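You operate a simulated robot arm through the tools that you are given. There is no shell and no other tool. Be economical: measure what you need, move in short steps, check, and stop when the job is done.

Carry out the task below with a simulated robot arm. There is one attempt and no reset: what you move stays moved.

Task
Put the grey-cap tube marked "750" from the free top of the wash bench in the inside of the spent tray and the grey-cap tube labelled "0" on the low shelf of the side table. Open the washer door, put the crumpled sheet in the floor of the washer rack and shut the door again. Take the rinse tube that says "503" from the top of the island by the mixer and put it on the low shelf over the brown drawers. Press the mute key of unit two two times. Fetch the dose tube labelled "311" and stand it on top of the black hand scanner. The order is free. Set down upright: grey-cap tube, rinse tube, dose tube.

It is judged by the outcome, as a careful person would: the job done as asked, and still so three seconds after it is handed in. It fails if anything else is knocked over, pushed out of place, dropped, spilled or broken. A push-on lid holds only when it is set on centred and level and pressed home; a screw cap is set on level and turned clockwise until tight. Flat cloth is picked up by pressing the open fingertips on it (5 to 10 N) and closing them slowly along it; thin cloth reads only 2 to 8 mm in the jaws.

Robot
A 7-joint arm with a two-finger parallel gripper on a trunk, on a base that drives. Base frame: it is fixed to the floor where the robot stands at the start and does not move with it; the origin is under the middle of the robot, x ahead of it, y to its left, z up; the surface under the hand at the start is at about z = 850. Lengths are in mm, angles in rad, forces in N, time in s.
With the tool pointing down near the work surface it reaches from about 100 to 880 mm from the robot's upright axis, wherever it stands. Its first joint turns from -2.007 to 2.007 rad. Places, roughly: black hand scanner (6x6x16 cm) [-900, 1000, 900]; crumpled sheet (9x2x5 cm) [-1000, -2400, 800]; dose tube [-2250, -500, 1000]; floor of the washer rack [600, 0, 300]; grey-cap tube [500, 0, 1000]; inside of the spent tray (13x15 cm) [-680, -3820, 860]; low shelf of the side table [-800, -2300, 300]; low shelf over the brown drawers [-2300, 400, 400]; mute key of unit two [-2200, -800, 1000]; rinse tube [-5000, -2000, 1000]; washer door [400, 0, 500]. Payload 3.91 kg.
The tool frame sits at the grasp point between the pads (the TCP): z along the fingers, y along the line on which they close. The tips reach 30 mm beyond it. The gripper opens to 110 mm. The fingers are 20 mm wide and 10 mm thick; the gripper's body (48 by 112 mm) begins 55 mm behind the TCP.
Orientation is that of the tool frame in the base frame, as [roll, pitch, yaw] about the fixed x, y, z axes, in that order (R = Rz(yaw) Ry(pitch) Rx(roll)). With the fingers straight down and closing along the base's y, the tool's x points along the base's -x, its y along +y and its z along -z.

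Tools
- The arm moves only by the tool arm_command. Its argument "motion" is a list of rows, each an object (a shift or turn left out is 0, a gripper value left out holds the last) with "slide": the shift along the tool's x, y, z in units of 500 mm (1.0 is 500 mm), a list of three; "delta_rot": the turn, a rotation vector about the tool's x, y, z in units of 120 degrees (1.0 is 120 degrees), a list of three. In form: [{"slide": [x, y, z], "delta_rot": [ax, ay, az]}, ...]. A call has 1 to 8 rows; each row is the pose to reach, as a shift and turn from the pose commanded when the call began, along the tool's axes at that moment. "grip" is the closure, from 0 (fully open) to 1 (shut), set as the call begins (left out, the last holds). A call with a number of a shift or a turn outside -1 to 1 is refused whole. Each row takes 0.2 s and may step no farther than 50 mm and 0.15 rad from the row before; otherwise, or with a gripper value out of range, the whole call is refused. Where a pose cannot be reached the arm comes as near as it can. A force on the tool above 40 N (or 10 N above the force at the start of the call, whichever is more), or a blocked arm, ends the call early, and 0.2 s more pass. The fingers move at their own pace (about 153 mm/s each) and stop on an object; they squeeze with about 40 N. The grip force told is the motor's: it shows also when the fingers shut on nothing. Time passes only in rows, and 0.2 s behind the last, so rows that repeat a pose let the fingers close. It gives the time, the measured TCP pose, the force on the tool (base axes), the opening and the grip force at its end, in the units of the frame above (readings bear some noise), with the torque about the TCP (base axes, N m) and any sound that the robot's microphone picked up.
- Cameras (640 x 400 px; columns grow to the right, rows downward): "scene" is now at [201.6, 158.9, 1115.9]; the picture's right is [-0.73, -0.68, 0.00], its down [-0.41, 0.44, -0.80] and it looks along [0.55, -0.58, -0.60] (base axes); focal length 214 px, centre (320, 200). "wrist" rides on the gripper at [72, 17, -103] in the tool frame; the picture's right is [-0.23, 0.97, 0.00], its down [-0.76, -0.18, -0.62] and it looks along [-0.61, -0.14, 0.78] (tool axes); focal length 222 px, centre (320, 200). There is no depth. A picture from a camera that has moved, and an enlarged one, comes with that camera's place and axes in the base frame and with its lens. The place of the scene camera against the robot may be out by one fixed shift of up to 25 mm in any direction.
- grab_frame(camera): a new picture of that camera. No time passes.
- move_column(by): slides the trunk up (or, below 0, down) by that many mm; the arm and the scene camera ride with it, the base frame stays. It gives what a move gives, with no picture.
- base_move(legs): drives the robot by 1 to 6 legs, each [ahead, left, turn to the left] in mm, mm and rad, along the robot's own axes; the way and the turn of a leg run together, so that a leg with both is an arc; at most 1500 mm and 3.142 rad a leg. The arm and the cameras ride along, it lands a little off, and it stops where it bumps. It gives what a move gives.
- pan_tilt(pan, tilt): turns the head with the scene camera to pan (to the left, within 1.396 rad either way) and tilt (down, from -0.506 to 1.204), counted from straight ahead of the robot. It gives what a move gives.
- inspect(camera, box): a new picture of the part [left, top, right, bottom] of that camera's present view, enlarged. No time passes.
- hand_in(): hands the job in; it is judged then, once.

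Go step by step. Nothing tells you exact positions but the pictures and the camera data: compare them with the known pose of the tool, close in by small moves and look again before you grip or let go. The budget is 196 turns and 162 pictures, counting those below and the enlarged ones. Unless the task says otherwise, let go and move clear before handing in.

The tools are called after "Request:" by a JSON object that holds its "name" and its "arguments". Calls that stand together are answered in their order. arm_command: Moves the arm, as the interface text tells. Its arguments: {"type":"object","properties":{"motion":{"type":"array","items":{"type":"object","properties":{"slide":{"type":"array","items":{"type":"number"}},"delta_rot":{"type":"array","items":{"type":"number"}}}}},"grip":{"type":"number"}},"required":["motion"]} The other tools are called the same way: move_column (by) slides the trunk up or down; base_move (legs) drives the base; pan_tilt (pan, tilt) turns the head that bears the scene camera; grab_frame (camera) takes a picture; inspect (camera, box) takes an enlarged picture of a part of a camera's view; hand_in () hands the job in.

At the start:

```text
time: 0.0
ee_pos: [614.0, -260.5, 1122.5]
orientation: [-3.141, 0.0, -3.142]
wrist_force: [-0.6, -0.6, -0.9]
ft_torque: [-0.03, -0.05, 0.0]
finger_gap: 110.1
grip_force: 0.1
trunk travel left (down, up): [-450.0, 540.0]
robot x, y, heading: [4.5, -3.3, -0.001]
head pan, tilt: [-0.817, 0.644]
```

scene: 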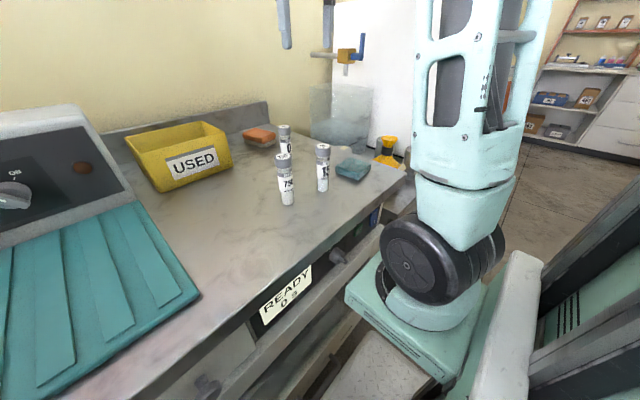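
wrist: 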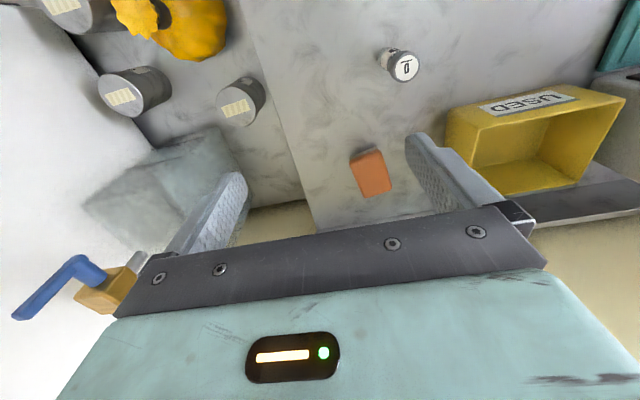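

I see the wash bench with three grey-cap tubes near the yellow USED box. I'll enlarge them and look around first.

Request:
{"name": "inspect", "arguments": {"camera": "scene", "box": [220, 100, 420, 225]}}

Request:
{"name": "pan_tilt", "arguments": {"pan": 0.0, "tilt": 0.7}}

Request:
{"name": "grab_frame", "arguments": {"camera": "scene"}}

```text
3.20 times, centred on (320, 162) of scene
camera zoom: at [201.6, 158.9, 1115.9], right [-0.73, -0.68, 0.0], down [-0.41, 0.44, -0.8], along [0.55, -0.58, -0.6], focal length 686 px, centre (320, 320)
```

zoom: 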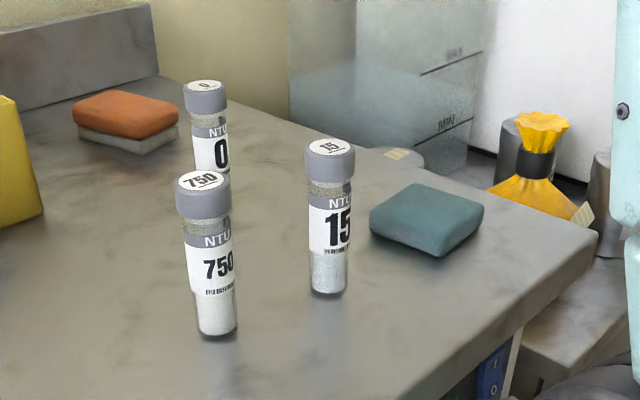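

```text
time: 1.1
ee_pos: [613.1, -260.5, 1123.8]
orientation: [3.141, 0.0, -3.141]
wrist_force: [-0.5, 0.0, -0.3]
ft_torque: [0.03, 0.01, 0.01]
finger_gap: 110.2
grip_force: 0.1
trunk travel left (down, up): [-450.0, 540.0]
robot x, y, heading: [-1.8, -1.6, 0.001]
head pan, tilt: [0.0, 0.7]
```

```text
158 pictures are left
camera scene: at [227.0, 222.2, 1111.1], right [0.0, -1.0, 0.0], down [-0.64, 0.0, -0.76], along [0.76, 0.0, -0.64], focal length 214 px, centre (320, 200)
```

scene: 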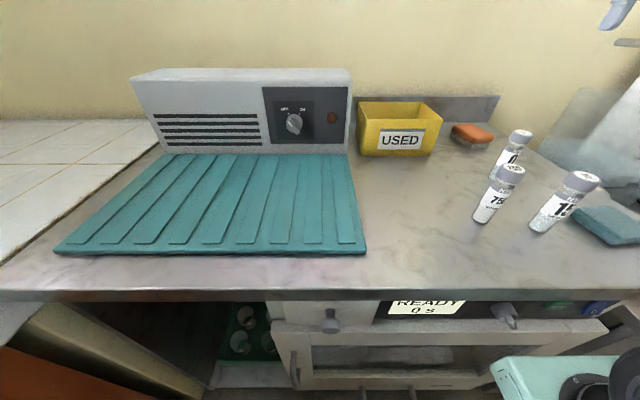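

The bench front holds the washer with READY display. I'll look lower at the door and to both sides.

Request:
{"name": "pan_tilt", "arguments": {"pan": 0.0, "tilt": 1.2}}

Request:
{"name": "grab_frame", "arguments": {"camera": "scene"}}

Request:
{"name": "pan_tilt", "arguments": {"pan": 1.39, "tilt": 0.4}}

Request:
{"name": "grab_frame", "arguments": {"camera": "scene"}}

Request:
{"name": "pan_tilt", "arguments": {"pan": -1.39, "tilt": 0.4}}

Request:
{"name": "grab_frame", "arguments": {"camera": "scene"}}

```text
time: 2.1
ee_pos: [614.2, -261.4, 1123.0]
orientation: [-3.14, -0.001, -3.141]
wrist_force: [0.3, 0.7, 0.1]
ft_torque: [-0.02, 0.02, -0.01]
finger_gap: 110.1
grip_force: 0.0
trunk travel left (down, up): [-450.0, 540.0]
robot x, y, heading: [2.1, 0.2, -0.0]
head pan, tilt: [0.0, 1.201]
```

```text
157 pictures are left
camera scene: at [198.0, 222.3, 1075.2], right [0.0, -1.0, 0.0], down [-0.93, 0.0, -0.36], along [0.36, 0.0, -0.93], focal length 214 px, centre (320, 200)
```

scene: 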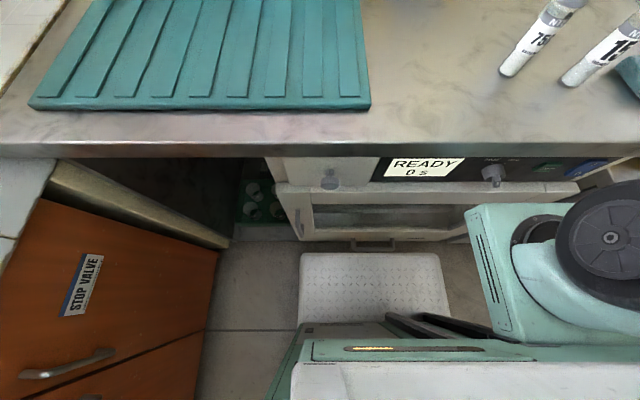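

```text
time: 3.6
ee_pos: [613.2, -261.2, 1123.0]
orientation: [3.14, 0.001, 3.141]
wrist_force: [-0.5, 0.3, 0.3]
ft_torque: [0.01, -0.03, 0.0]
finger_gap: 109.8
grip_force: 0.1
trunk travel left (down, up): [-450.0, 540.0]
robot x, y, heading: [-1.2, 1.7, 0.001]
head pan, tilt: [1.389, 0.4]
```

```text
156 pictures are left
camera scene: at [158.8, 313.4, 1137.9], right [0.98, -0.18, 0.0], down [-0.07, -0.38, -0.92], along [0.17, 0.91, -0.39], focal length 214 px, centre (320, 200)
```

scene: 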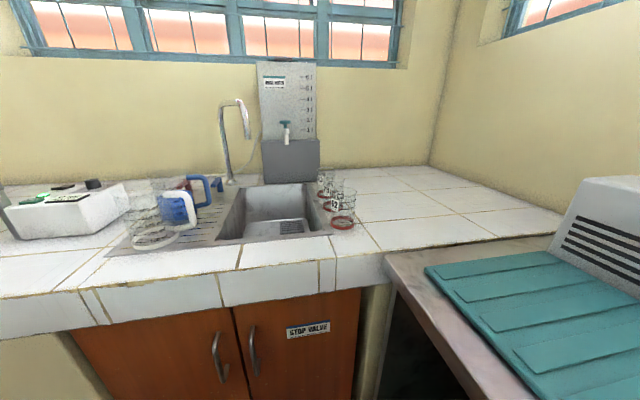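

```text
time: 6.0
ee_pos: [614.2, -261.2, 1124.6]
orientation: [-3.141, 0.0, -3.142]
wrist_force: [0.2, 0.2, -0.9]
ft_torque: [0.02, 0.03, 0.03]
finger_gap: 110.1
grip_force: 0.0
trunk travel left (down, up): [-450.0, 540.0]
robot x, y, heading: [-2.1, -1.2, 0.002]
head pan, tilt: [-1.389, 0.4]
```

```text
155 pictures are left
camera scene: at [158.8, 131.1, 1137.9], right [-0.98, -0.18, 0.0], down [-0.07, 0.38, -0.92], along [0.17, -0.91, -0.39], focal length 214 px, centre (320, 200)
```

scene: 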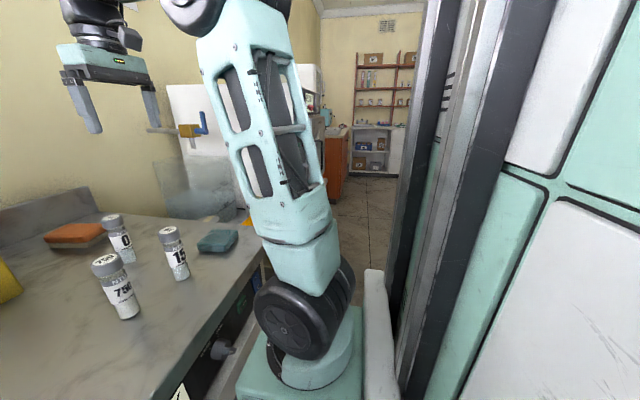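

The three tubes read 750, 0 and 15; 750 stands at about (482,-50). I move above it with partly closed jaws and look with the wrist camera.

Request:
{"name": "arm_command", "arguments": {"motion": [{"slide": [0.044, 0.07, 0.02]}, {"slide": [0.088, 0.14, 0.04]}, {"slide": [0.132, 0.21, 0.06]}, {"slide": [0.176, 0.28, 0.08]}, {"slide": [0.22, 0.35, 0.1]}, {"slide": [0.264, 0.42, 0.12]}], "grip": 0.4}}

Request:
{"name": "grab_frame", "arguments": {"camera": "wrist"}}

Request:
{"name": "pan_tilt", "arguments": {"pan": -0.3, "tilt": 0.8}}

Request:
{"name": "grab_frame", "arguments": {"camera": "scene"}}

```text
time: 7.5
ee_pos: [478.9, -49.5, 1063.4]
orientation: [3.141, 0.001, 3.141]
wrist_force: [0.1, -0.4, -0.3]
ft_torque: [0.01, 0.0, -0.02]
finger_gap: 65.9
grip_force: 0.1
trunk travel left (down, up): [-450.0, 540.0]
robot x, y, heading: [-3.1, -3.6, -0.001]
head pan, tilt: [-1.389, 0.4]
```

```text
154 pictures are left
camera wrist: at [406.5, -32.0, 1166.5], right [0.23, 0.97, 0.0], down [0.76, -0.18, 0.62], along [0.61, -0.14, -0.78], focal length 222 px, centre (320, 200)
```

wrist: 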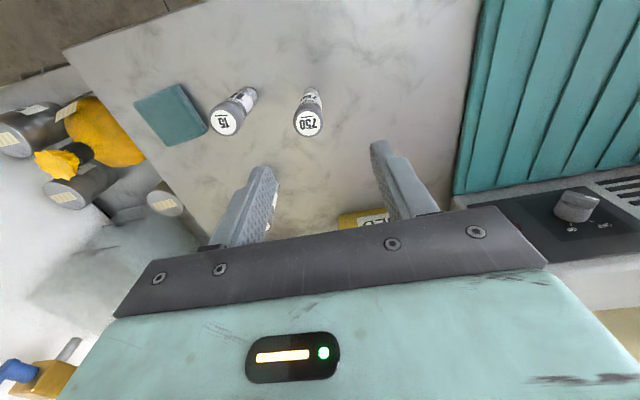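

```text
time: 8.8
ee_pos: [478.7, -49.1, 1063.4]
orientation: [3.141, 0.0, 3.141]
wrist_force: [0.5, -0.2, 0.8]
ft_torque: [-0.01, 0.02, -0.06]
finger_gap: 65.9
grip_force: 0.0
trunk travel left (down, up): [-450.0, 540.0]
robot x, y, heading: [0.2, -0.4, 0.001]
head pan, tilt: [-0.3, 0.799]
```

```text
153 pictures are left
camera scene: at [219.1, 198.4, 1102.9], right [-0.3, -0.96, 0.0], down [-0.68, 0.21, -0.7], along [0.67, -0.21, -0.72], focal length 214 px, centre (320, 200)
```

scene: 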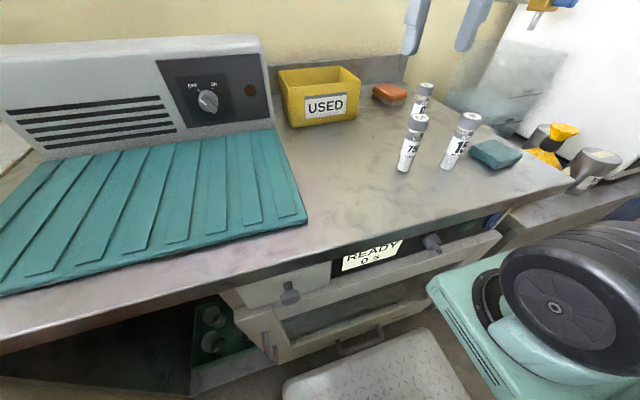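

The 750 tube is at about (477,-58). I lower straight over it and close.

Request:
{"name": "arm_command", "arguments": {"motion": [{"slide": [0.004, -0.017, 0.08]}, {"slide": [0.004, -0.017, 0.16]}, {"slide": [0.004, -0.017, 0.24]}, {"slide": [0.004, -0.017, 0.316]}]}}

Request:
{"name": "grab_frame", "arguments": {"camera": "wrist"}}

```text
time: 9.8
ee_pos: [481.2, -57.6, 904.0]
orientation: [3.141, 0.002, 3.14]
wrist_force: [0.1, 1.3, 0.2]
ft_torque: [0.0, -0.01, 0.03]
finger_gap: 65.7
grip_force: 0.0
trunk travel left (down, up): [-450.0, 540.0]
robot x, y, heading: [-2.0, -4.0, 0.0]
head pan, tilt: [-0.3, 0.799]
```

```text
152 pictures are left
camera wrist: at [407.2, -40.0, 1008.4], right [0.23, 0.97, 0.0], down [0.76, -0.18, 0.62], along [0.61, -0.14, -0.78], focal length 222 px, centre (320, 200)
```

wrist: 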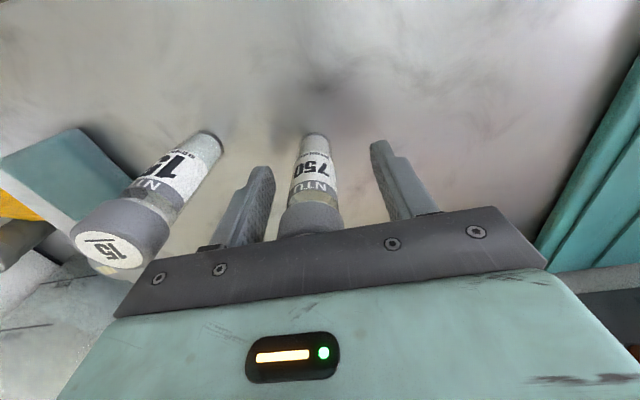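

The tube stands between the pads. I close and lift.

Request:
{"name": "arm_command", "arguments": {"motion": [{"slide": [0, 0, 0]}, {"slide": [0, 0, 0]}, {"slide": [0, 0, 0]}], "grip": 1.0}}

Request:
{"name": "arm_command", "arguments": {"motion": [{"slide": [0, 0, -0.06]}, {"slide": [0, 0, -0.14]}, {"slide": [0, 0, -0.22]}, {"slide": [0, 0, -0.3]}, {"slide": [0, 0, -0.38]}]}}

Request:
{"name": "grab_frame", "arguments": {"camera": "wrist"}}

```text
time: 10.6
ee_pos: [480.9, -58.1, 906.3]
orientation: [-3.14, 0.0, -3.141]
wrist_force: [-0.6, 0.3, 0.9]
ft_torque: [0.0, -0.02, 0.0]
finger_gap: 28.2
grip_force: 40.3
trunk travel left (down, up): [-450.0, 540.0]
robot x, y, heading: [-0.3, -0.4, 0.002]
head pan, tilt: [-0.3, 0.799]
```

```text
time: 11.8
ee_pos: [479.6, -58.8, 1094.4]
orientation: [3.14, 0.0, 3.14]
wrist_force: [0.1, 0.1, 0.3]
ft_torque: [-0.01, -0.02, -0.03]
finger_gap: 28.1
grip_force: 40.0
trunk travel left (down, up): [-450.0, 540.0]
robot x, y, heading: [-0.1, 0.9, -0.002]
head pan, tilt: [-0.3, 0.799]
```

```text
151 pictures are left
camera wrist: at [406.9, -41.5, 1198.3], right [0.23, 0.97, 0.0], down [0.76, -0.18, 0.62], along [0.61, -0.14, -0.78], focal length 222 px, centre (320, 200)
```

wrist: 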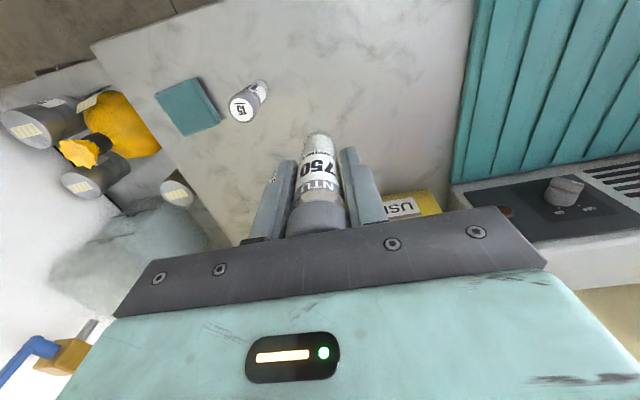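

The tube is held. Now I turn the robot right to see the room behind before driving.

Request:
{"name": "base_move", "arguments": {"legs": [[-150, 0, 0], [0, 0, -1.57]]}}

Request:
{"name": "pan_tilt", "arguments": {"pan": 0.0, "tilt": 0.45}}

Request:
{"name": "grab_frame", "arguments": {"camera": "scene"}}

Request:
{"name": "pan_tilt", "arguments": {"pan": -1.1, "tilt": 0.45}}

Request:
{"name": "grab_frame", "arguments": {"camera": "scene"}}

```text
time: 16.9
ee_pos: [-204.0, -480.3, 1094.1]
orientation: [3.141, 0.001, 1.572]
wrist_force: [0.5, -0.3, 0.4]
ft_torque: [0.0, -0.02, 0.0]
finger_gap: 27.9
grip_force: 40.3
trunk travel left (down, up): [-450.0, 540.0]
robot x, y, heading: [-148.3, 1.0, -1.57]
head pan, tilt: [-0.3, 0.799]
```

```text
time: 17.8
ee_pos: [-202.7, -478.6, 1093.8]
orientation: [-3.141, 0.001, 1.573]
wrist_force: [0.3, -0.5, 0.2]
ft_torque: [0.0, -0.01, 0.0]
finger_gap: 28.4
grip_force: 39.8
trunk travel left (down, up): [-450.0, 540.0]
robot x, y, heading: [-149.1, 1.6, -1.57]
head pan, tilt: [0.0, 0.45]
```

```text
150 pictures are left
camera scene: at [59.1, -216.1, 1133.2], right [-1.0, 0.0, 0.0], down [0.0, 0.44, -0.9], along [0.0, -0.9, -0.44], focal length 214 px, centre (320, 200)
```

scene: 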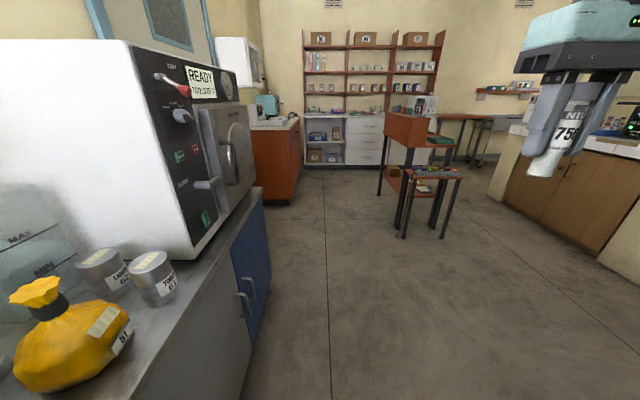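

```text
time: 19.1
ee_pos: [-203.6, -479.5, 1095.0]
orientation: [3.14, 0.001, 1.572]
wrist_force: [-1.2, 0.7, -0.6]
ft_torque: [0.0, 0.01, -0.02]
finger_gap: 28.5
grip_force: 40.1
trunk travel left (down, up): [-450.0, 540.0]
robot x, y, heading: [-145.8, -0.3, -1.568]
head pan, tilt: [-1.1, 0.45]
```

```text
149 pictures are left
camera scene: at [-22.8, -166.2, 1133.3], right [-0.46, 0.89, 0.0], down [0.39, 0.2, -0.9], along [-0.8, -0.41, -0.44], focal length 214 px, centre (320, 200)
```

scene: 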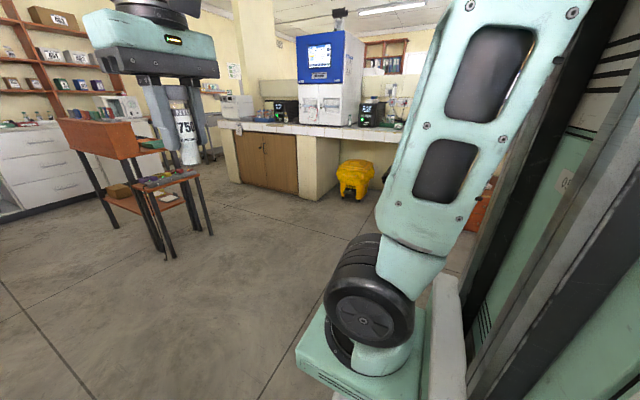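

The aisle ahead is clear at x about -200. I look closer at the far shelves and tables.

Request:
{"name": "pan_tilt", "arguments": {"pan": -0.15, "tilt": 0.35}}

Request:
{"name": "inspect", "arguments": {"camera": "scene", "box": [220, 90, 480, 253]}}

```text
time: 20.3
ee_pos: [-203.8, -479.6, 1094.7]
orientation: [3.141, -0.001, 1.572]
wrist_force: [1.1, 0.5, -0.2]
ft_torque: [-0.02, -0.01, 0.02]
finger_gap: 28.2
grip_force: 39.9
trunk travel left (down, up): [-450.0, 540.0]
robot x, y, heading: [-145.3, 3.3, -1.567]
head pan, tilt: [-0.15, 0.351]
```

```text
2.45 times, centred on (350, 172) of scene
camera zoom: at [45.1, -216.3, 1142.5], right [-0.99, 0.15, 0.0], down [0.05, 0.34, -0.94], along [-0.14, -0.93, -0.34], focal length 526 px, centre (246, 270)
```

zoom: 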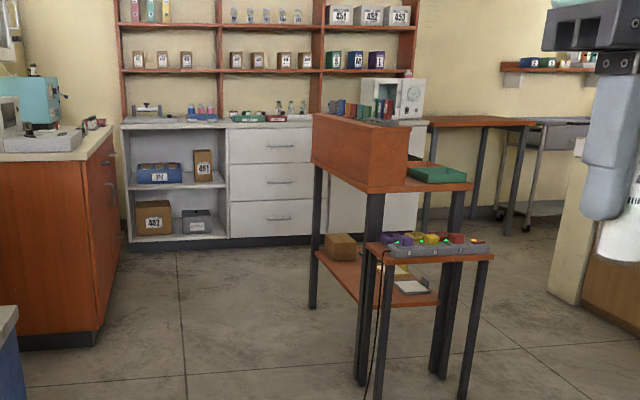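

The spent tray must be the red tray on the white drawer bench; the side table is the orange one with a low shelf. I drive down the aisle.

Request:
{"name": "base_move", "arguments": {"legs": [[1500, -40, 0], [1300, 0, 0]]}}

Request:
{"name": "pan_tilt", "arguments": {"pan": -0.5, "tilt": 0.45}}

Request:
{"name": "grab_frame", "arguments": {"camera": "scene"}}

Request:
{"name": "pan_tilt", "arguments": {"pan": -1.39, "tilt": 0.6}}

Request:
{"name": "grab_frame", "arguments": {"camera": "scene"}}

```text
refused: leg 1 is longer than a leg can be; nothing moved
```

```text
time: 21.2
ee_pos: [-203.7, -481.2, 1094.2]
orientation: [-3.139, -0.002, 1.573]
wrist_force: [0.1, -1.0, 0.1]
ft_torque: [0.0, 0.01, -0.02]
finger_gap: 27.9
grip_force: 40.4
trunk travel left (down, up): [-450.0, 540.0]
robot x, y, heading: [-148.7, 1.4, -1.564]
head pan, tilt: [-0.499, 0.45]
```

```text
147 pictures are left
camera scene: at [15.2, -205.1, 1133.3], right [-0.88, 0.48, 0.0], down [0.21, 0.38, -0.9], along [-0.43, -0.79, -0.44], focal length 214 px, centre (320, 200)
```

scene: 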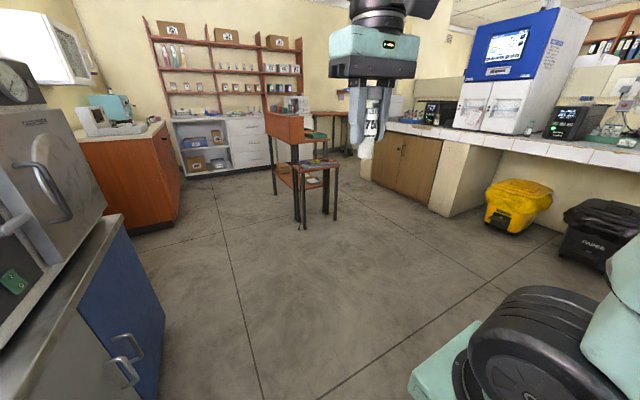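

```text
time: 22.4
ee_pos: [-203.1, -479.3, 1094.3]
orientation: [3.141, -0.001, 1.572]
wrist_force: [0.1, 0.9, -0.5]
ft_torque: [0.01, -0.02, -0.01]
finger_gap: 28.1
grip_force: 40.4
trunk travel left (down, up): [-450.0, 540.0]
robot x, y, heading: [-144.0, -1.7, -1.565]
head pan, tilt: [-1.389, 0.6]
```

```text
146 pictures are left
camera scene: at [-28.0, -140.4, 1119.7], right [-0.18, 0.98, 0.0], down [0.56, 0.1, -0.83], along [-0.81, -0.15, -0.56], focal length 214 px, centre (320, 200)
```

scene: 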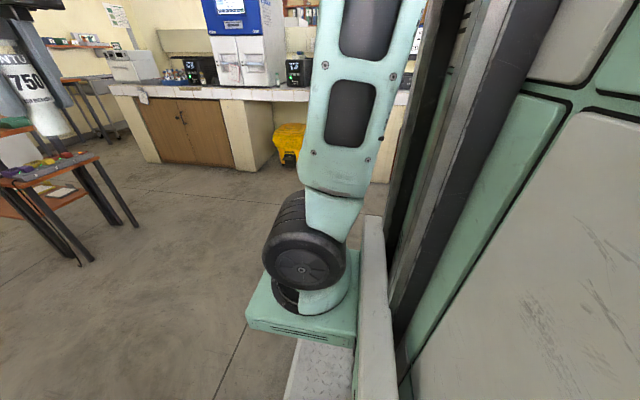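

The drive was refused because the leg was just too long. I shorten it.

Request:
{"name": "base_move", "arguments": {"legs": [[1450, -80, 0], [1350, 0, 0]]}}

Request:
{"name": "pan_tilt", "arguments": {"pan": -0.3, "tilt": 0.5}}

Request:
{"name": "grab_frame", "arguments": {"camera": "scene"}}

```text
time: 36.1
ee_pos: [-295.0, -3315.5, 1094.2]
orientation: [-3.141, 0.001, 1.559]
wrist_force: [-0.4, 0.4, 0.5]
ft_torque: [-0.01, 0.03, -0.02]
finger_gap: 28.2
grip_force: 40.0
trunk travel left (down, up): [-450.0, 540.0]
robot x, y, heading: [-230.0, -2836.2, -1.583]
head pan, tilt: [-1.389, 0.6]
```

```text
time: 37.4
ee_pos: [-296.7, -3315.9, 1095.0]
orientation: [-3.14, 0.001, 1.558]
wrist_force: [0.0, 0.4, 0.0]
ft_torque: [0.02, -0.01, 0.03]
finger_gap: 28.1
grip_force: 40.2
trunk travel left (down, up): [-450.0, 540.0]
robot x, y, heading: [-229.1, -2834.1, -1.586]
head pan, tilt: [-0.3, 0.499]
```

```text
145 pictures are left
camera scene: at [-55.7, -3051.3, 1128.8], right [-0.95, 0.31, 0.0], down [0.15, 0.46, -0.88], along [-0.27, -0.83, -0.48], focal length 214 px, centre (320, 200)
```

scene: 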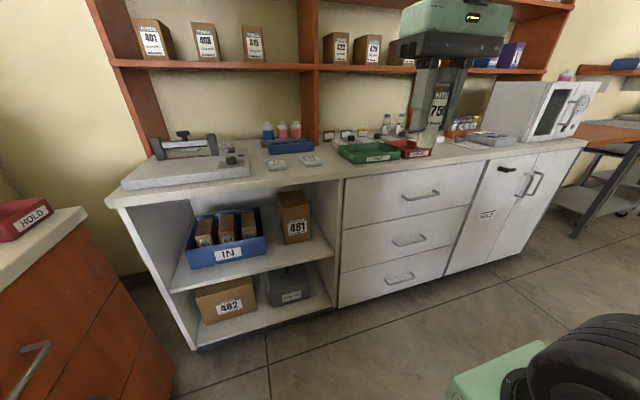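

I enlarge the trays to read their labels.

Request:
{"name": "pan_tilt", "arguments": {"pan": -0.5, "tilt": 0.5}}

Request:
{"name": "inspect", "arguments": {"camera": "scene", "box": [270, 60, 470, 185]}}

Request:
{"name": "grab_frame", "arguments": {"camera": "wrist"}}

```text
time: 38.1
ee_pos: [-296.0, -3316.3, 1093.8]
orientation: [-3.141, 0.0, 1.557]
wrist_force: [0.2, -0.6, -0.8]
ft_torque: [-0.03, 0.02, 0.03]
finger_gap: 28.1
grip_force: 40.6
trunk travel left (down, up): [-450.0, 540.0]
robot x, y, heading: [-228.8, -2840.7, -1.585]
head pan, tilt: [-0.499, 0.499]
```

```text
3.20 times, centred on (370, 122) of scene
camera zoom: at [-72.1, -3044.1, 1128.8], right [-0.87, 0.49, 0.0], down [0.23, 0.42, -0.88], along [-0.43, -0.77, -0.48], focal length 686 px, centre (160, 448)
```

zoom: 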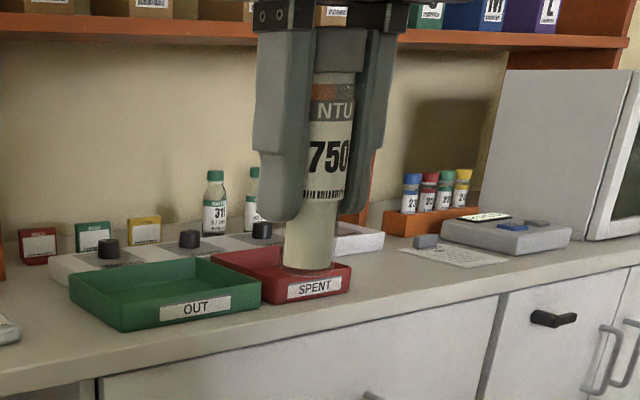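

```text
143 pictures are left
camera wrist: at [-278.6, -3243.5, 1197.9], right [0.97, -0.24, 0.0], down [-0.19, -0.76, 0.62], along [-0.15, -0.6, -0.78], focal length 222 px, centre (320, 200)
```

wrist: 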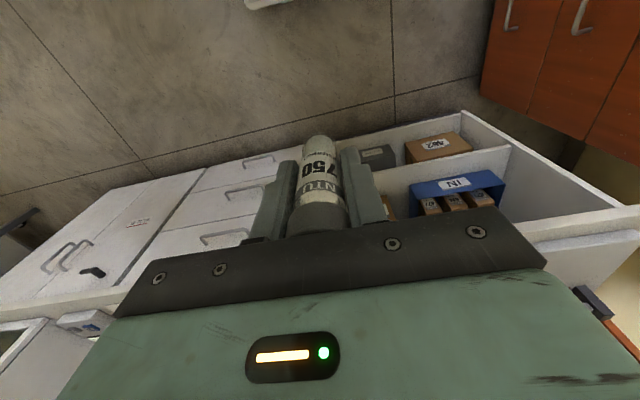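

The red tray is SPENT. There is a shelf above it, so I drive closer and measure again.

Request:
{"name": "base_move", "arguments": {"legs": [[300, 0, 0], [0, -350, 0]]}}

Request:
{"name": "pan_tilt", "arguments": {"pan": -0.4, "tilt": 0.3}}

Request:
{"name": "grab_frame", "arguments": {"camera": "scene"}}

```text
time: 42.1
ee_pos: [-658.6, -3609.2, 1095.1]
orientation: [3.141, 0.0, 1.548]
wrist_force: [-0.5, 0.6, 0.0]
ft_torque: [0.03, 0.0, 0.03]
finger_gap: 28.0
grip_force: 40.5
trunk travel left (down, up): [-450.0, 540.0]
robot x, y, heading: [-591.8, -3129.2, -1.598]
head pan, tilt: [-0.499, 0.499]
```

```text
time: 42.8
ee_pos: [-659.1, -3609.1, 1095.9]
orientation: [-3.142, 0.001, 1.549]
wrist_force: [-0.7, -0.6, -0.9]
ft_torque: [0.05, -0.03, 0.0]
finger_gap: 28.2
grip_force: 40.3
trunk travel left (down, up): [-450.0, 540.0]
robot x, y, heading: [-585.0, -3131.7, -1.597]
head pan, tilt: [-0.4, 0.3]
```

```text
142 pictures are left
camera scene: at [-425.1, -3345.4, 1147.1], right [-0.91, 0.41, 0.0], down [0.12, 0.27, -0.96], along [-0.39, -0.87, -0.3], focal length 214 px, centre (320, 200)
```

scene: 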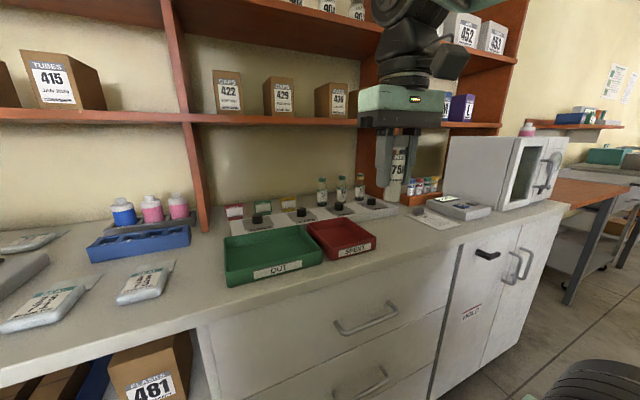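

The tray centre is about (-697,-3810), clear of the shelf edge at y about -4060. I move over it at height.

Request:
{"name": "arm_command", "arguments": {"motion": [{"slide": [-0.077, -0.0134, 0.0]}, {"slide": [-0.154, -0.027, 0.02]}, {"slide": [-0.23, -0.04, 0.04]}, {"slide": [-0.307, -0.054, 0.06]}, {"slide": [-0.384, -0.067, 0.08]}]}}

Request:
{"name": "grab_frame", "arguments": {"camera": "wrist"}}

Request:
{"name": "pan_tilt", "arguments": {"pan": -0.3, "tilt": 0.5}}

Request:
{"name": "grab_frame", "arguments": {"camera": "scene"}}

```text
time: 44.0
ee_pos: [-694.1, -3798.2, 1055.4]
orientation: [-3.141, 0.002, 1.545]
wrist_force: [0.2, 0.0, 0.1]
ft_torque: [-0.05, -0.02, 0.01]
finger_gap: 28.5
grip_force: 40.3
trunk travel left (down, up): [-450.0, 540.0]
robot x, y, heading: [-590.2, -3128.4, -1.595]
head pan, tilt: [-0.4, 0.3]
```

```text
141 pictures are left
camera wrist: at [-676.2, -3726.5, 1157.6], right [0.97, -0.25, 0.0], down [-0.2, -0.76, 0.62], along [-0.16, -0.6, -0.78], focal length 222 px, centre (320, 200)
```

wrist: 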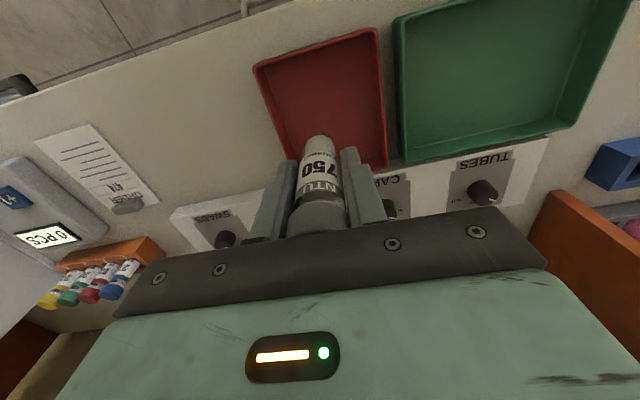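

```text
time: 44.7
ee_pos: [-694.3, -3799.0, 1054.3]
orientation: [3.142, 0.001, 1.55]
wrist_force: [-1.2, 0.0, 0.0]
ft_torque: [-0.01, 0.01, 0.01]
finger_gap: 27.9
grip_force: 40.0
trunk travel left (down, up): [-450.0, 540.0]
robot x, y, heading: [-592.2, -3131.7, -1.596]
head pan, tilt: [-0.3, 0.499]
```

```text
140 pictures are left
camera scene: at [-415.7, -3346.5, 1128.9], right [-0.95, 0.32, 0.0], down [0.15, 0.45, -0.88], along [-0.28, -0.83, -0.48], focal length 214 px, centre (320, 200)
```

scene: 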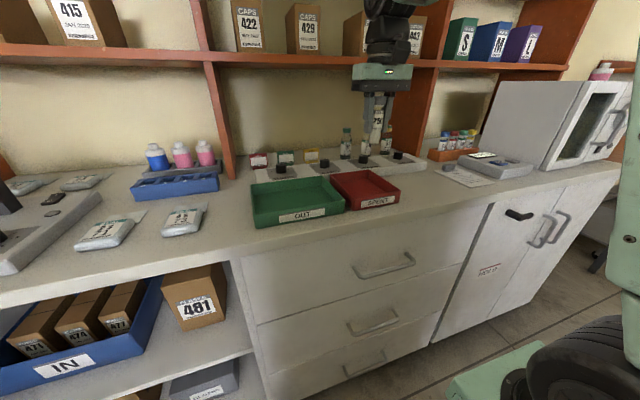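

The tube is over the tray; a small shift toward the centre, then descend carefully.

Request:
{"name": "arm_command", "arguments": {"motion": [{"slide": [-0.03, 0.01, 0.08]}, {"slide": [-0.03, 0.01, 0.16]}, {"slide": [-0.03, 0.01, 0.22]}, {"slide": [-0.03, 0.01, 0.25]}, {"slide": [-0.03, 0.01, 0.26]}]}}

Request:
{"name": "grab_frame", "arguments": {"camera": "wrist"}}

Request:
{"name": "inspect", "arguments": {"camera": "scene", "box": [320, 110, 440, 220]}}

```text
time: 45.9
ee_pos: [-692.4, -3816.3, 922.6]
orientation: [-3.141, 0.0, 1.548]
wrist_force: [-0.4, -0.3, 0.1]
ft_torque: [0.02, 0.02, 0.0]
finger_gap: 28.1
grip_force: 39.6
trunk travel left (down, up): [-450.0, 540.0]
robot x, y, heading: [-590.0, -3129.3, -1.594]
head pan, tilt: [-0.3, 0.499]
```

```text
139 pictures are left
camera wrist: at [-674.0, -3743.0, 1026.0], right [0.97, -0.25, 0.0], down [-0.2, -0.76, 0.62], along [-0.16, -0.6, -0.78], focal length 222 px, centre (320, 200)
```

wrist: 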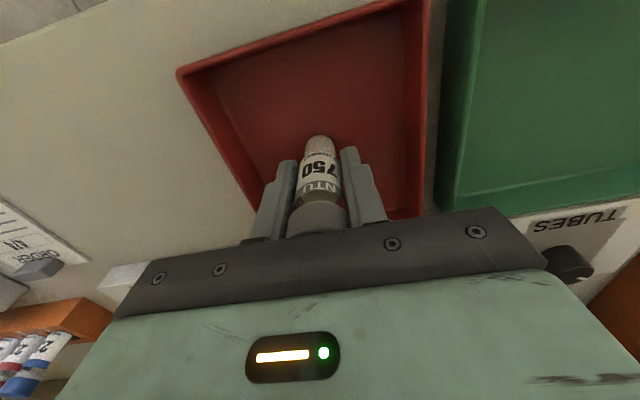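

```text
3.64 times, centred on (380, 165) of scene
camera zoom: at [-415.7, -3346.5, 1128.8], right [-0.95, 0.32, 0.0], down [0.15, 0.45, -0.88], along [-0.28, -0.83, -0.48], focal length 780 px, centre (102, 327)
```

zoom: 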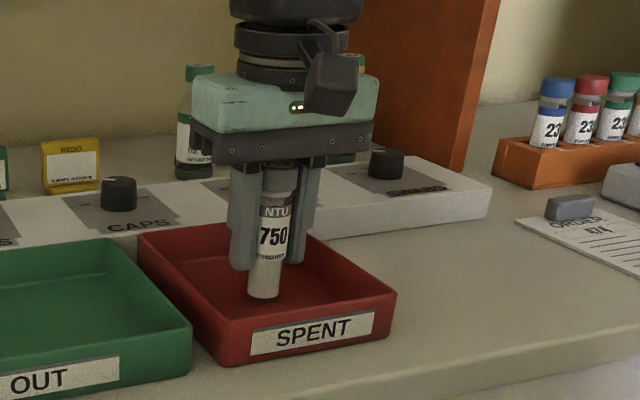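

Almost down; I lower in 3 mm steps and watch the force.

Request:
{"name": "arm_command", "arguments": {"motion": [{"slide": [0, 0, 0.006]}, {"slide": [0, 0, 0.012]}]}}

Request:
{"name": "arm_command", "arguments": {"motion": [{"slide": [0, 0, 0.004]}, {"slide": [0, 0, 0.008]}]}}

Request:
{"name": "arm_command", "arguments": {"motion": [{"slide": [0, 0, 0.004]}, {"slide": [0, 0, 0.008]}]}}

```text
time: 46.5
ee_pos: [-692.4, -3815.1, 919.8]
orientation: [3.14, 0.004, 1.547]
wrist_force: [-0.3, 0.3, 9.7]
ft_torque: [0.01, 0.0, -0.01]
finger_gap: 28.0
grip_force: 39.7
trunk travel left (down, up): [-450.0, 540.0]
robot x, y, heading: [-583.8, -3130.0, -1.593]
head pan, tilt: [-0.3, 0.499]
```

```text
time: 47.1
ee_pos: [-691.9, -3815.1, 917.4]
orientation: [-3.141, 0.006, 1.547]
wrist_force: [-1.8, -0.2, 34.7]
ft_torque: [-0.06, 0.03, 0.01]
finger_gap: 28.2
grip_force: 39.4
trunk travel left (down, up): [-450.0, 540.0]
robot x, y, heading: [-589.7, -3130.7, -1.596]
head pan, tilt: [-0.3, 0.499]
```

```text
time: 47.7
ee_pos: [-693.5, -3814.7, 913.2]
orientation: [-3.141, 0.002, 1.548]
wrist_force: [0.2, -0.1, 34.9]
ft_torque: [0.02, 0.03, -0.02]
finger_gap: 28.2
grip_force: 40.2
trunk travel left (down, up): [-450.0, 540.0]
robot x, y, heading: [-586.7, -3129.0, -1.599]
head pan, tilt: [-0.3, 0.499]
```

The tube is standing on the tray floor. I open the jaws gently and rise.

Request:
{"name": "arm_command", "arguments": {"motion": [{"slide": [0, 0, -0.006]}, {"slide": [0, 0, -0.006]}]}}

Request:
{"name": "arm_command", "arguments": {"motion": [{"slide": [0, 0, 0]}, {"slide": [0, 0, 0]}, {"slide": [0, 0, -0.06]}, {"slide": [0, 0, -0.14]}, {"slide": [0, 0, -0.22]}, {"slide": [0, 0, -0.3]}, {"slide": [0, 0, -0.36]}], "grip": 0.4}}

Request:
{"name": "inspect", "arguments": {"camera": "scene", "box": [320, 110, 440, 220]}}

```text
time: 48.3
ee_pos: [-692.6, -3815.0, 911.7]
orientation: [-3.141, -0.003, 1.549]
wrist_force: [1.7, -3.1, 9.8]
ft_torque: [-0.17, -0.09, 0.0]
finger_gap: 28.4
grip_force: 39.9
trunk travel left (down, up): [-450.0, 540.0]
robot x, y, heading: [-587.7, -3134.0, -1.594]
head pan, tilt: [-0.3, 0.499]
```

```text
time: 49.9
ee_pos: [-691.3, -3813.3, 1093.0]
orientation: [-3.141, -0.002, 1.549]
wrist_force: [0.6, 0.1, 0.0]
ft_torque: [-0.01, -0.01, -0.01]
finger_gap: 66.1
grip_force: 0.2
trunk travel left (down, up): [-450.0, 540.0]
robot x, y, heading: [-590.9, -3131.1, -1.598]
head pan, tilt: [-0.3, 0.499]
```

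```text
3.64 times, centred on (380, 165) of scene
camera zoom: at [-415.7, -3346.6, 1128.8], right [-0.95, 0.32, 0.0], down [0.15, 0.45, -0.88], along [-0.28, -0.83, -0.48], focal length 780 px, centre (102, 327)
```

zoom: 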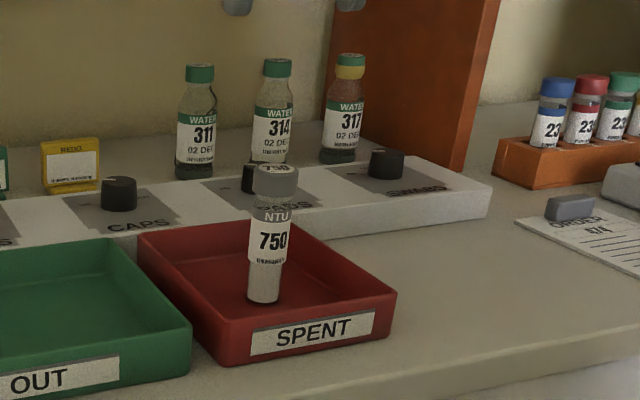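

The 750 tube stands in the SPENT tray. I retract and drive back to face the side table for the crumpled sheet.

Request:
{"name": "arm_command", "arguments": {"motion": [{"slide": [0.08, 0, -0.02]}, {"slide": [0.16, 0, -0.04]}, {"slide": [0.24, 0, -0.06]}, {"slide": [0.32, 0, -0.08]}, {"slide": [0.4, 0, -0.1]}]}}

Request:
{"name": "base_move", "arguments": {"legs": [[0, 380, 0], [-720, 0, 0], [0, 0, -1.54]]}}

Request:
{"name": "pan_tilt", "arguments": {"pan": 0.0, "tilt": 0.6}}

Request:
{"name": "grab_frame", "arguments": {"camera": "scene"}}

Request:
{"name": "grab_frame", "arguments": {"camera": "wrist"}}

```text
time: 51.1
ee_pos: [-687.9, -3613.9, 1142.5]
orientation: [3.141, -0.001, 1.548]
wrist_force: [-0.4, 0.8, -0.5]
ft_torque: [0.02, 0.04, -0.03]
finger_gap: 66.0
grip_force: 0.0
trunk travel left (down, up): [-450.0, 540.0]
robot x, y, heading: [-587.8, -3130.4, -1.593]
head pan, tilt: [-0.3, 0.499]
```

```text
time: 60.9
ee_pos: [-682.9, -2319.8, 1143.8]
orientation: [3.14, 0.0, 0.001]
wrist_force: [0.5, 0.2, -0.1]
ft_torque: [0.04, 0.0, 0.0]
finger_gap: 66.1
grip_force: 0.1
trunk travel left (down, up): [-450.0, 540.0]
robot x, y, heading: [-197.3, -2410.7, -3.135]
head pan, tilt: [-0.3, 0.499]
```

```text
time: 61.7
ee_pos: [-682.2, -2318.4, 1143.0]
orientation: [-3.141, 0.0, 0.002]
wrist_force: [-0.4, -0.6, -0.1]
ft_torque: [0.01, -0.03, 0.0]
finger_gap: 66.2
grip_force: 0.0
trunk travel left (down, up): [-450.0, 540.0]
robot x, y, heading: [-194.3, -2406.4, -3.138]
head pan, tilt: [0.0, 0.6]
```

```text
136 pictures are left
camera scene: at [-427.2, -2594.4, 1119.7], right [0.0, 1.0, 0.0], down [0.56, 0.0, -0.83], along [-0.83, 0.0, -0.56], focal length 214 px, centre (320, 200)
```

scene: 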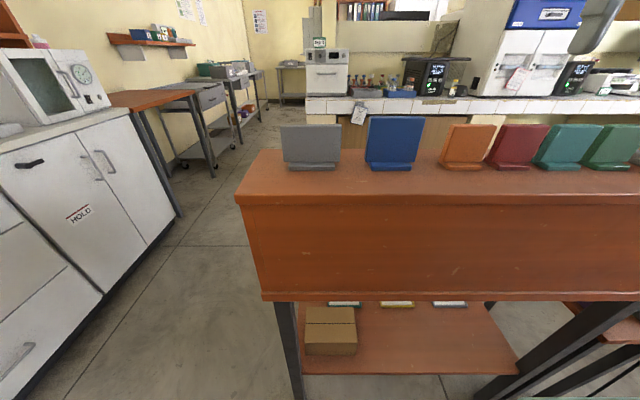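

```text
135 pictures are left
camera wrist: at [-610.7, -2335.3, 1246.4], right [-0.23, -0.97, 0.0], down [-0.76, 0.18, 0.62], along [-0.61, 0.14, -0.78], focal length 222 px, centre (320, 200)
```

wrist: 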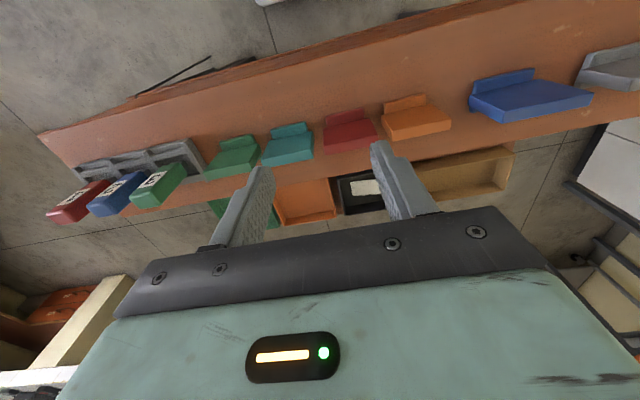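

The hutch's back faces me here, so the sheet is reached better from the far side. I drive around the table's end.

Request:
{"name": "base_move", "arguments": {"legs": [[0, -1200, 0], [0, 0, 1.57], [0, -1400, 0], [0, 0, 1.57]]}}

Request:
{"name": "pan_tilt", "arguments": {"pan": -0.7, "tilt": 0.5}}

Request:
{"name": "grab_frame", "arguments": {"camera": "scene"}}

```text
time: 82.1
ee_pos: [-1118.4, -1311.7, 1143.2]
orientation: [-3.142, 0.002, -3.094]
wrist_force: [0.1, -0.3, -1.2]
ft_torque: [-0.02, 0.0, 0.03]
finger_gap: 66.0
grip_force: 0.1
trunk travel left (down, up): [-450.0, 540.0]
robot x, y, heading: [-1608.3, -1246.1, 0.047]
head pan, tilt: [0.0, 0.6]
```

```text
time: 83.2
ee_pos: [-1119.6, -1310.8, 1143.2]
orientation: [3.14, 0.0, -3.094]
wrist_force: [-0.4, -0.6, -0.5]
ft_torque: [-0.01, -0.02, 0.0]
finger_gap: 65.9
grip_force: 0.2
trunk travel left (down, up): [-450.0, 540.0]
robot x, y, heading: [-1606.4, -1246.0, 0.048]
head pan, tilt: [-0.7, 0.499]
```

```text
134 pictures are left
camera scene: at [-1404.0, -1072.3, 1128.8], right [-0.61, -0.79, 0.0], down [-0.38, 0.29, -0.88], along [0.7, -0.53, -0.48], focal length 214 px, centre (320, 200)
```

scene: 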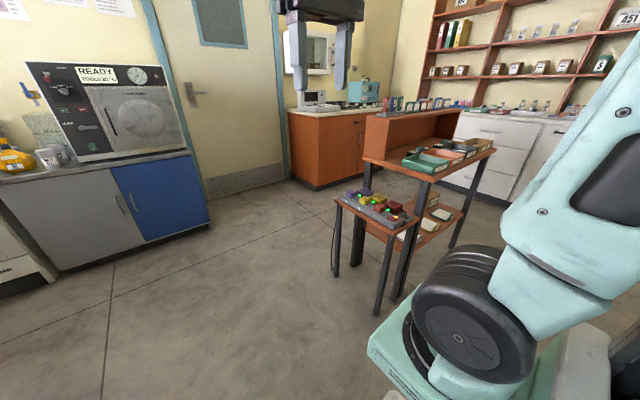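

Clear floor; I slide right to face the table from this side.

Request:
{"name": "base_move", "arguments": {"legs": [[0, 0, -0.047], [0, -1050, 0]]}}

Request:
{"name": "pan_tilt", "arguments": {"pan": -0.15, "tilt": 0.65}}

Request:
{"name": "grab_frame", "arguments": {"camera": "scene"}}

Request:
{"name": "grab_frame", "arguments": {"camera": "wrist"}}

```text
time: 88.8
ee_pos: [-1119.7, -2350.6, 1143.8]
orientation: [3.141, 0.002, -3.138]
wrist_force: [0.0, 0.8, 0.1]
ft_torque: [0.04, 0.0, -0.02]
finger_gap: 66.0
grip_force: 0.0
trunk travel left (down, up): [-450.0, 540.0]
robot x, y, heading: [-1609.7, -2262.4, 0.003]
head pan, tilt: [-0.7, 0.499]
```

```text
time: 89.8
ee_pos: [-1119.9, -2350.8, 1143.6]
orientation: [-3.141, -0.001, -3.138]
wrist_force: [0.6, -0.9, -0.7]
ft_torque: [-0.03, -0.02, 0.04]
finger_gap: 65.8
grip_force: 0.0
trunk travel left (down, up): [-450.0, 540.0]
robot x, y, heading: [-1606.9, -2267.0, 0.008]
head pan, tilt: [-0.15, 0.649]
```

```text
133 pictures are left
camera scene: at [-1379.2, -2054.0, 1115.5], right [-0.15, -0.99, 0.0], down [-0.6, 0.09, -0.8], along [0.79, -0.12, -0.6], focal length 214 px, centre (320, 200)
```

scene: 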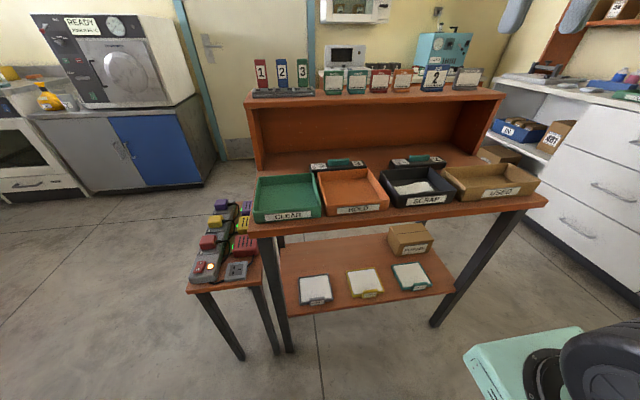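

```text
132 pictures are left
camera wrist: at [-1193.4, -2333.0, 1246.4], right [0.22, 0.97, 0.0], down [0.76, -0.17, 0.62], along [0.61, -0.14, -0.78], focal length 222 px, centre (320, 200)
```

wrist: 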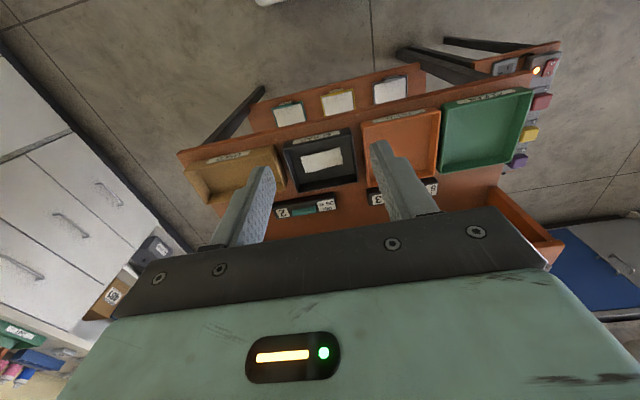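

The crumpled sheet is likely the white piece in the black SCRAP tray. I enlarge it.

Request:
{"name": "inspect", "arguments": {"camera": "wrist", "box": [260, 110, 380, 210]}}

Request:
{"name": "inspect", "arguments": {"camera": "scene", "box": [360, 140, 480, 220]}}

```text
4.00 times, centred on (320, 160) of wrist
camera zoom: at [-1193.4, -2333.0, 1246.4], right [0.22, 0.97, 0.0], down [0.76, -0.17, 0.62], along [0.61, -0.14, -0.78], focal length 888 px, centre (320, 360)
```

zoom: 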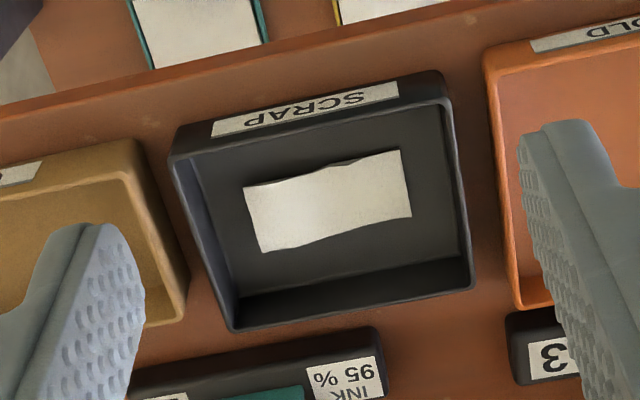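

```text
5.00 times, centred on (420, 180) of scene
camera zoom: at [-1379.2, -2054.0, 1115.5], right [-0.15, -0.99, 0.0], down [-0.6, 0.09, -0.8], along [0.79, -0.12, -0.6], focal length 1072 px, centre (-180, 300)
```

zoom: 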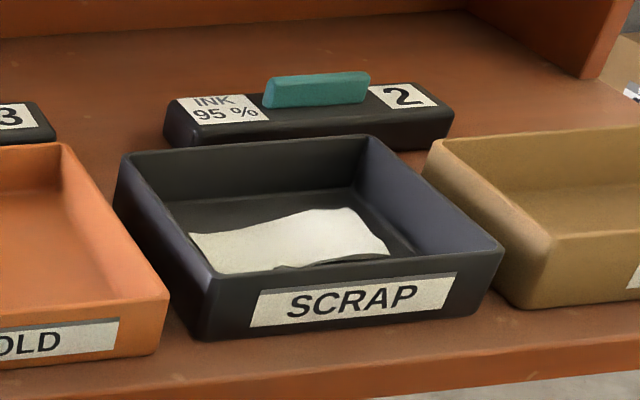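

The sheet lies at about (-959,-2382), long side along y. I move above while turning the tool 90° so the jaws close across its short side.

Request:
{"name": "arm_command", "arguments": {"motion": [{"slide": [-0.04, -0.008, 0.03], "delta_rot": [0, 0, 0.0668]}, {"slide": [-0.08, -0.016, 0.06], "delta_rot": [0, 0, 0.1336]}, {"slide": [-0.12, -0.024, 0.09], "delta_rot": [0, 0, 0.2004]}, {"slide": [-0.16, -0.032, 0.12], "delta_rot": [0, 0, 0.2672]}, {"slide": [-0.2, -0.04, 0.15], "delta_rot": [0, 0, 0.334]}, {"slide": [-0.24, -0.048, 0.18], "delta_rot": [0, 0, 0.4008]}, {"slide": [-0.28, -0.056, 0.21], "delta_rot": [0, 0, 0.4676]}, {"slide": [-0.322, -0.063, 0.24], "delta_rot": [0, 0, 0.5344]}], "grip": 0.455}}

Request:
{"name": "arm_command", "arguments": {"motion": [{"delta_rot": [0, 0, 0.06]}, {"delta_rot": [0, 0, 0.12]}, {"delta_rot": [0, 0, 0.18]}, {"delta_rot": [0, 0, 0.217]}, {"delta_rot": [0, 0, 0.217]}]}}

Request:
{"name": "grab_frame", "arguments": {"camera": "wrist"}}

```text
time: 91.6
ee_pos: [-958.5, -2381.3, 1023.1]
orientation: [-3.14, 0.0, 2.025]
wrist_force: [0.9, 0.6, -0.5]
ft_torque: [0.01, 0.0, 0.0]
finger_gap: 60.1
grip_force: 0.1
trunk travel left (down, up): [-450.0, 540.0]
robot x, y, heading: [-1608.2, -2264.8, -0.002]
head pan, tilt: [-0.15, 0.649]
```

```text
time: 92.8
ee_pos: [-959.8, -2381.0, 1022.5]
orientation: [-3.141, 0.001, 1.571]
wrist_force: [-0.5, 0.3, -0.5]
ft_torque: [-0.02, 0.02, 0.02]
finger_gap: 59.7
grip_force: 0.2
trunk travel left (down, up): [-450.0, 540.0]
robot x, y, heading: [-1607.8, -2263.5, 0.004]
head pan, tilt: [-0.15, 0.649]
```

```text
129 pictures are left
camera wrist: at [-942.7, -2307.9, 1126.5], right [0.97, -0.23, 0.0], down [-0.18, -0.76, 0.62], along [-0.14, -0.61, -0.78], focal length 222 px, centre (320, 200)
```

wrist: 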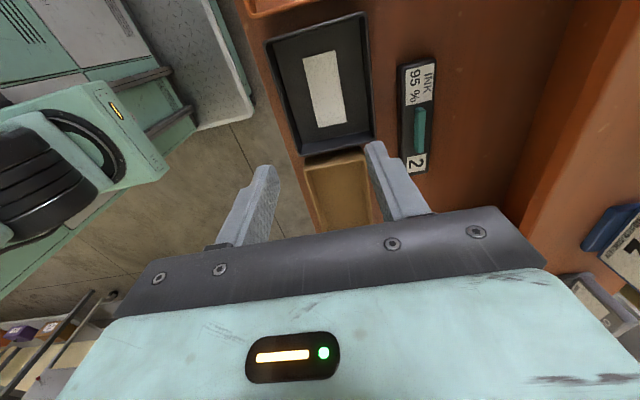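

Sheet centre now reads (-952,-2378). I shift 5 mm and lower to just above, then look again.

Request:
{"name": "arm_command", "arguments": {"motion": [{"slide": [0.004, 0.012, 0.08]}, {"slide": [0.004, 0.012, 0.16]}, {"slide": [0.004, 0.012, 0.24]}, {"slide": [0.004, 0.012, 0.3]}]}}

Request:
{"name": "grab_frame", "arguments": {"camera": "wrist"}}

Request:
{"name": "inspect", "arguments": {"camera": "scene", "box": [360, 120, 480, 220]}}

```text
time: 93.8
ee_pos: [-955.4, -2379.2, 873.7]
orientation: [3.141, -0.001, 1.572]
wrist_force: [-0.7, -0.9, 0.1]
ft_torque: [-0.01, 0.03, 0.01]
finger_gap: 60.0
grip_force: 0.1
trunk travel left (down, up): [-450.0, 540.0]
robot x, y, heading: [-1607.7, -2265.4, 0.001]
head pan, tilt: [-0.15, 0.649]
```

```text
128 pictures are left
camera wrist: at [-938.7, -2305.1, 977.0], right [0.97, -0.23, 0.0], down [-0.18, -0.76, 0.62], along [-0.14, -0.61, -0.78], focal length 222 px, centre (320, 200)
```

wrist: 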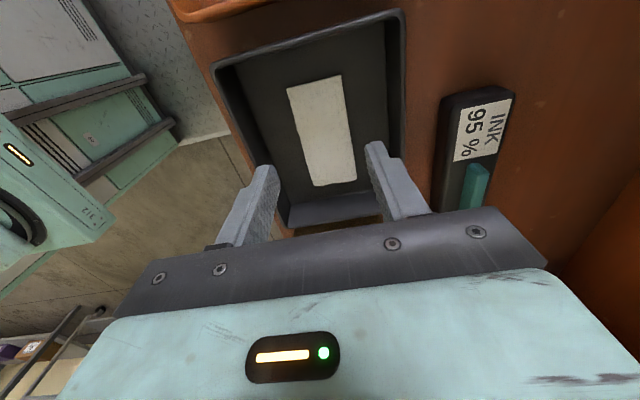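

```text
4.00 times, centred on (420, 170) of scene
camera zoom: at [-1379.3, -2053.9, 1115.5], right [-0.15, -0.99, 0.0], down [-0.6, 0.09, -0.8], along [0.79, -0.12, -0.6], focal length 858 px, centre (-80, 320)
```

zoom: 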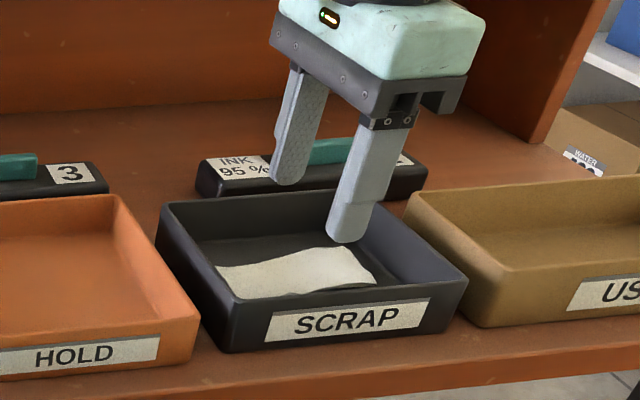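

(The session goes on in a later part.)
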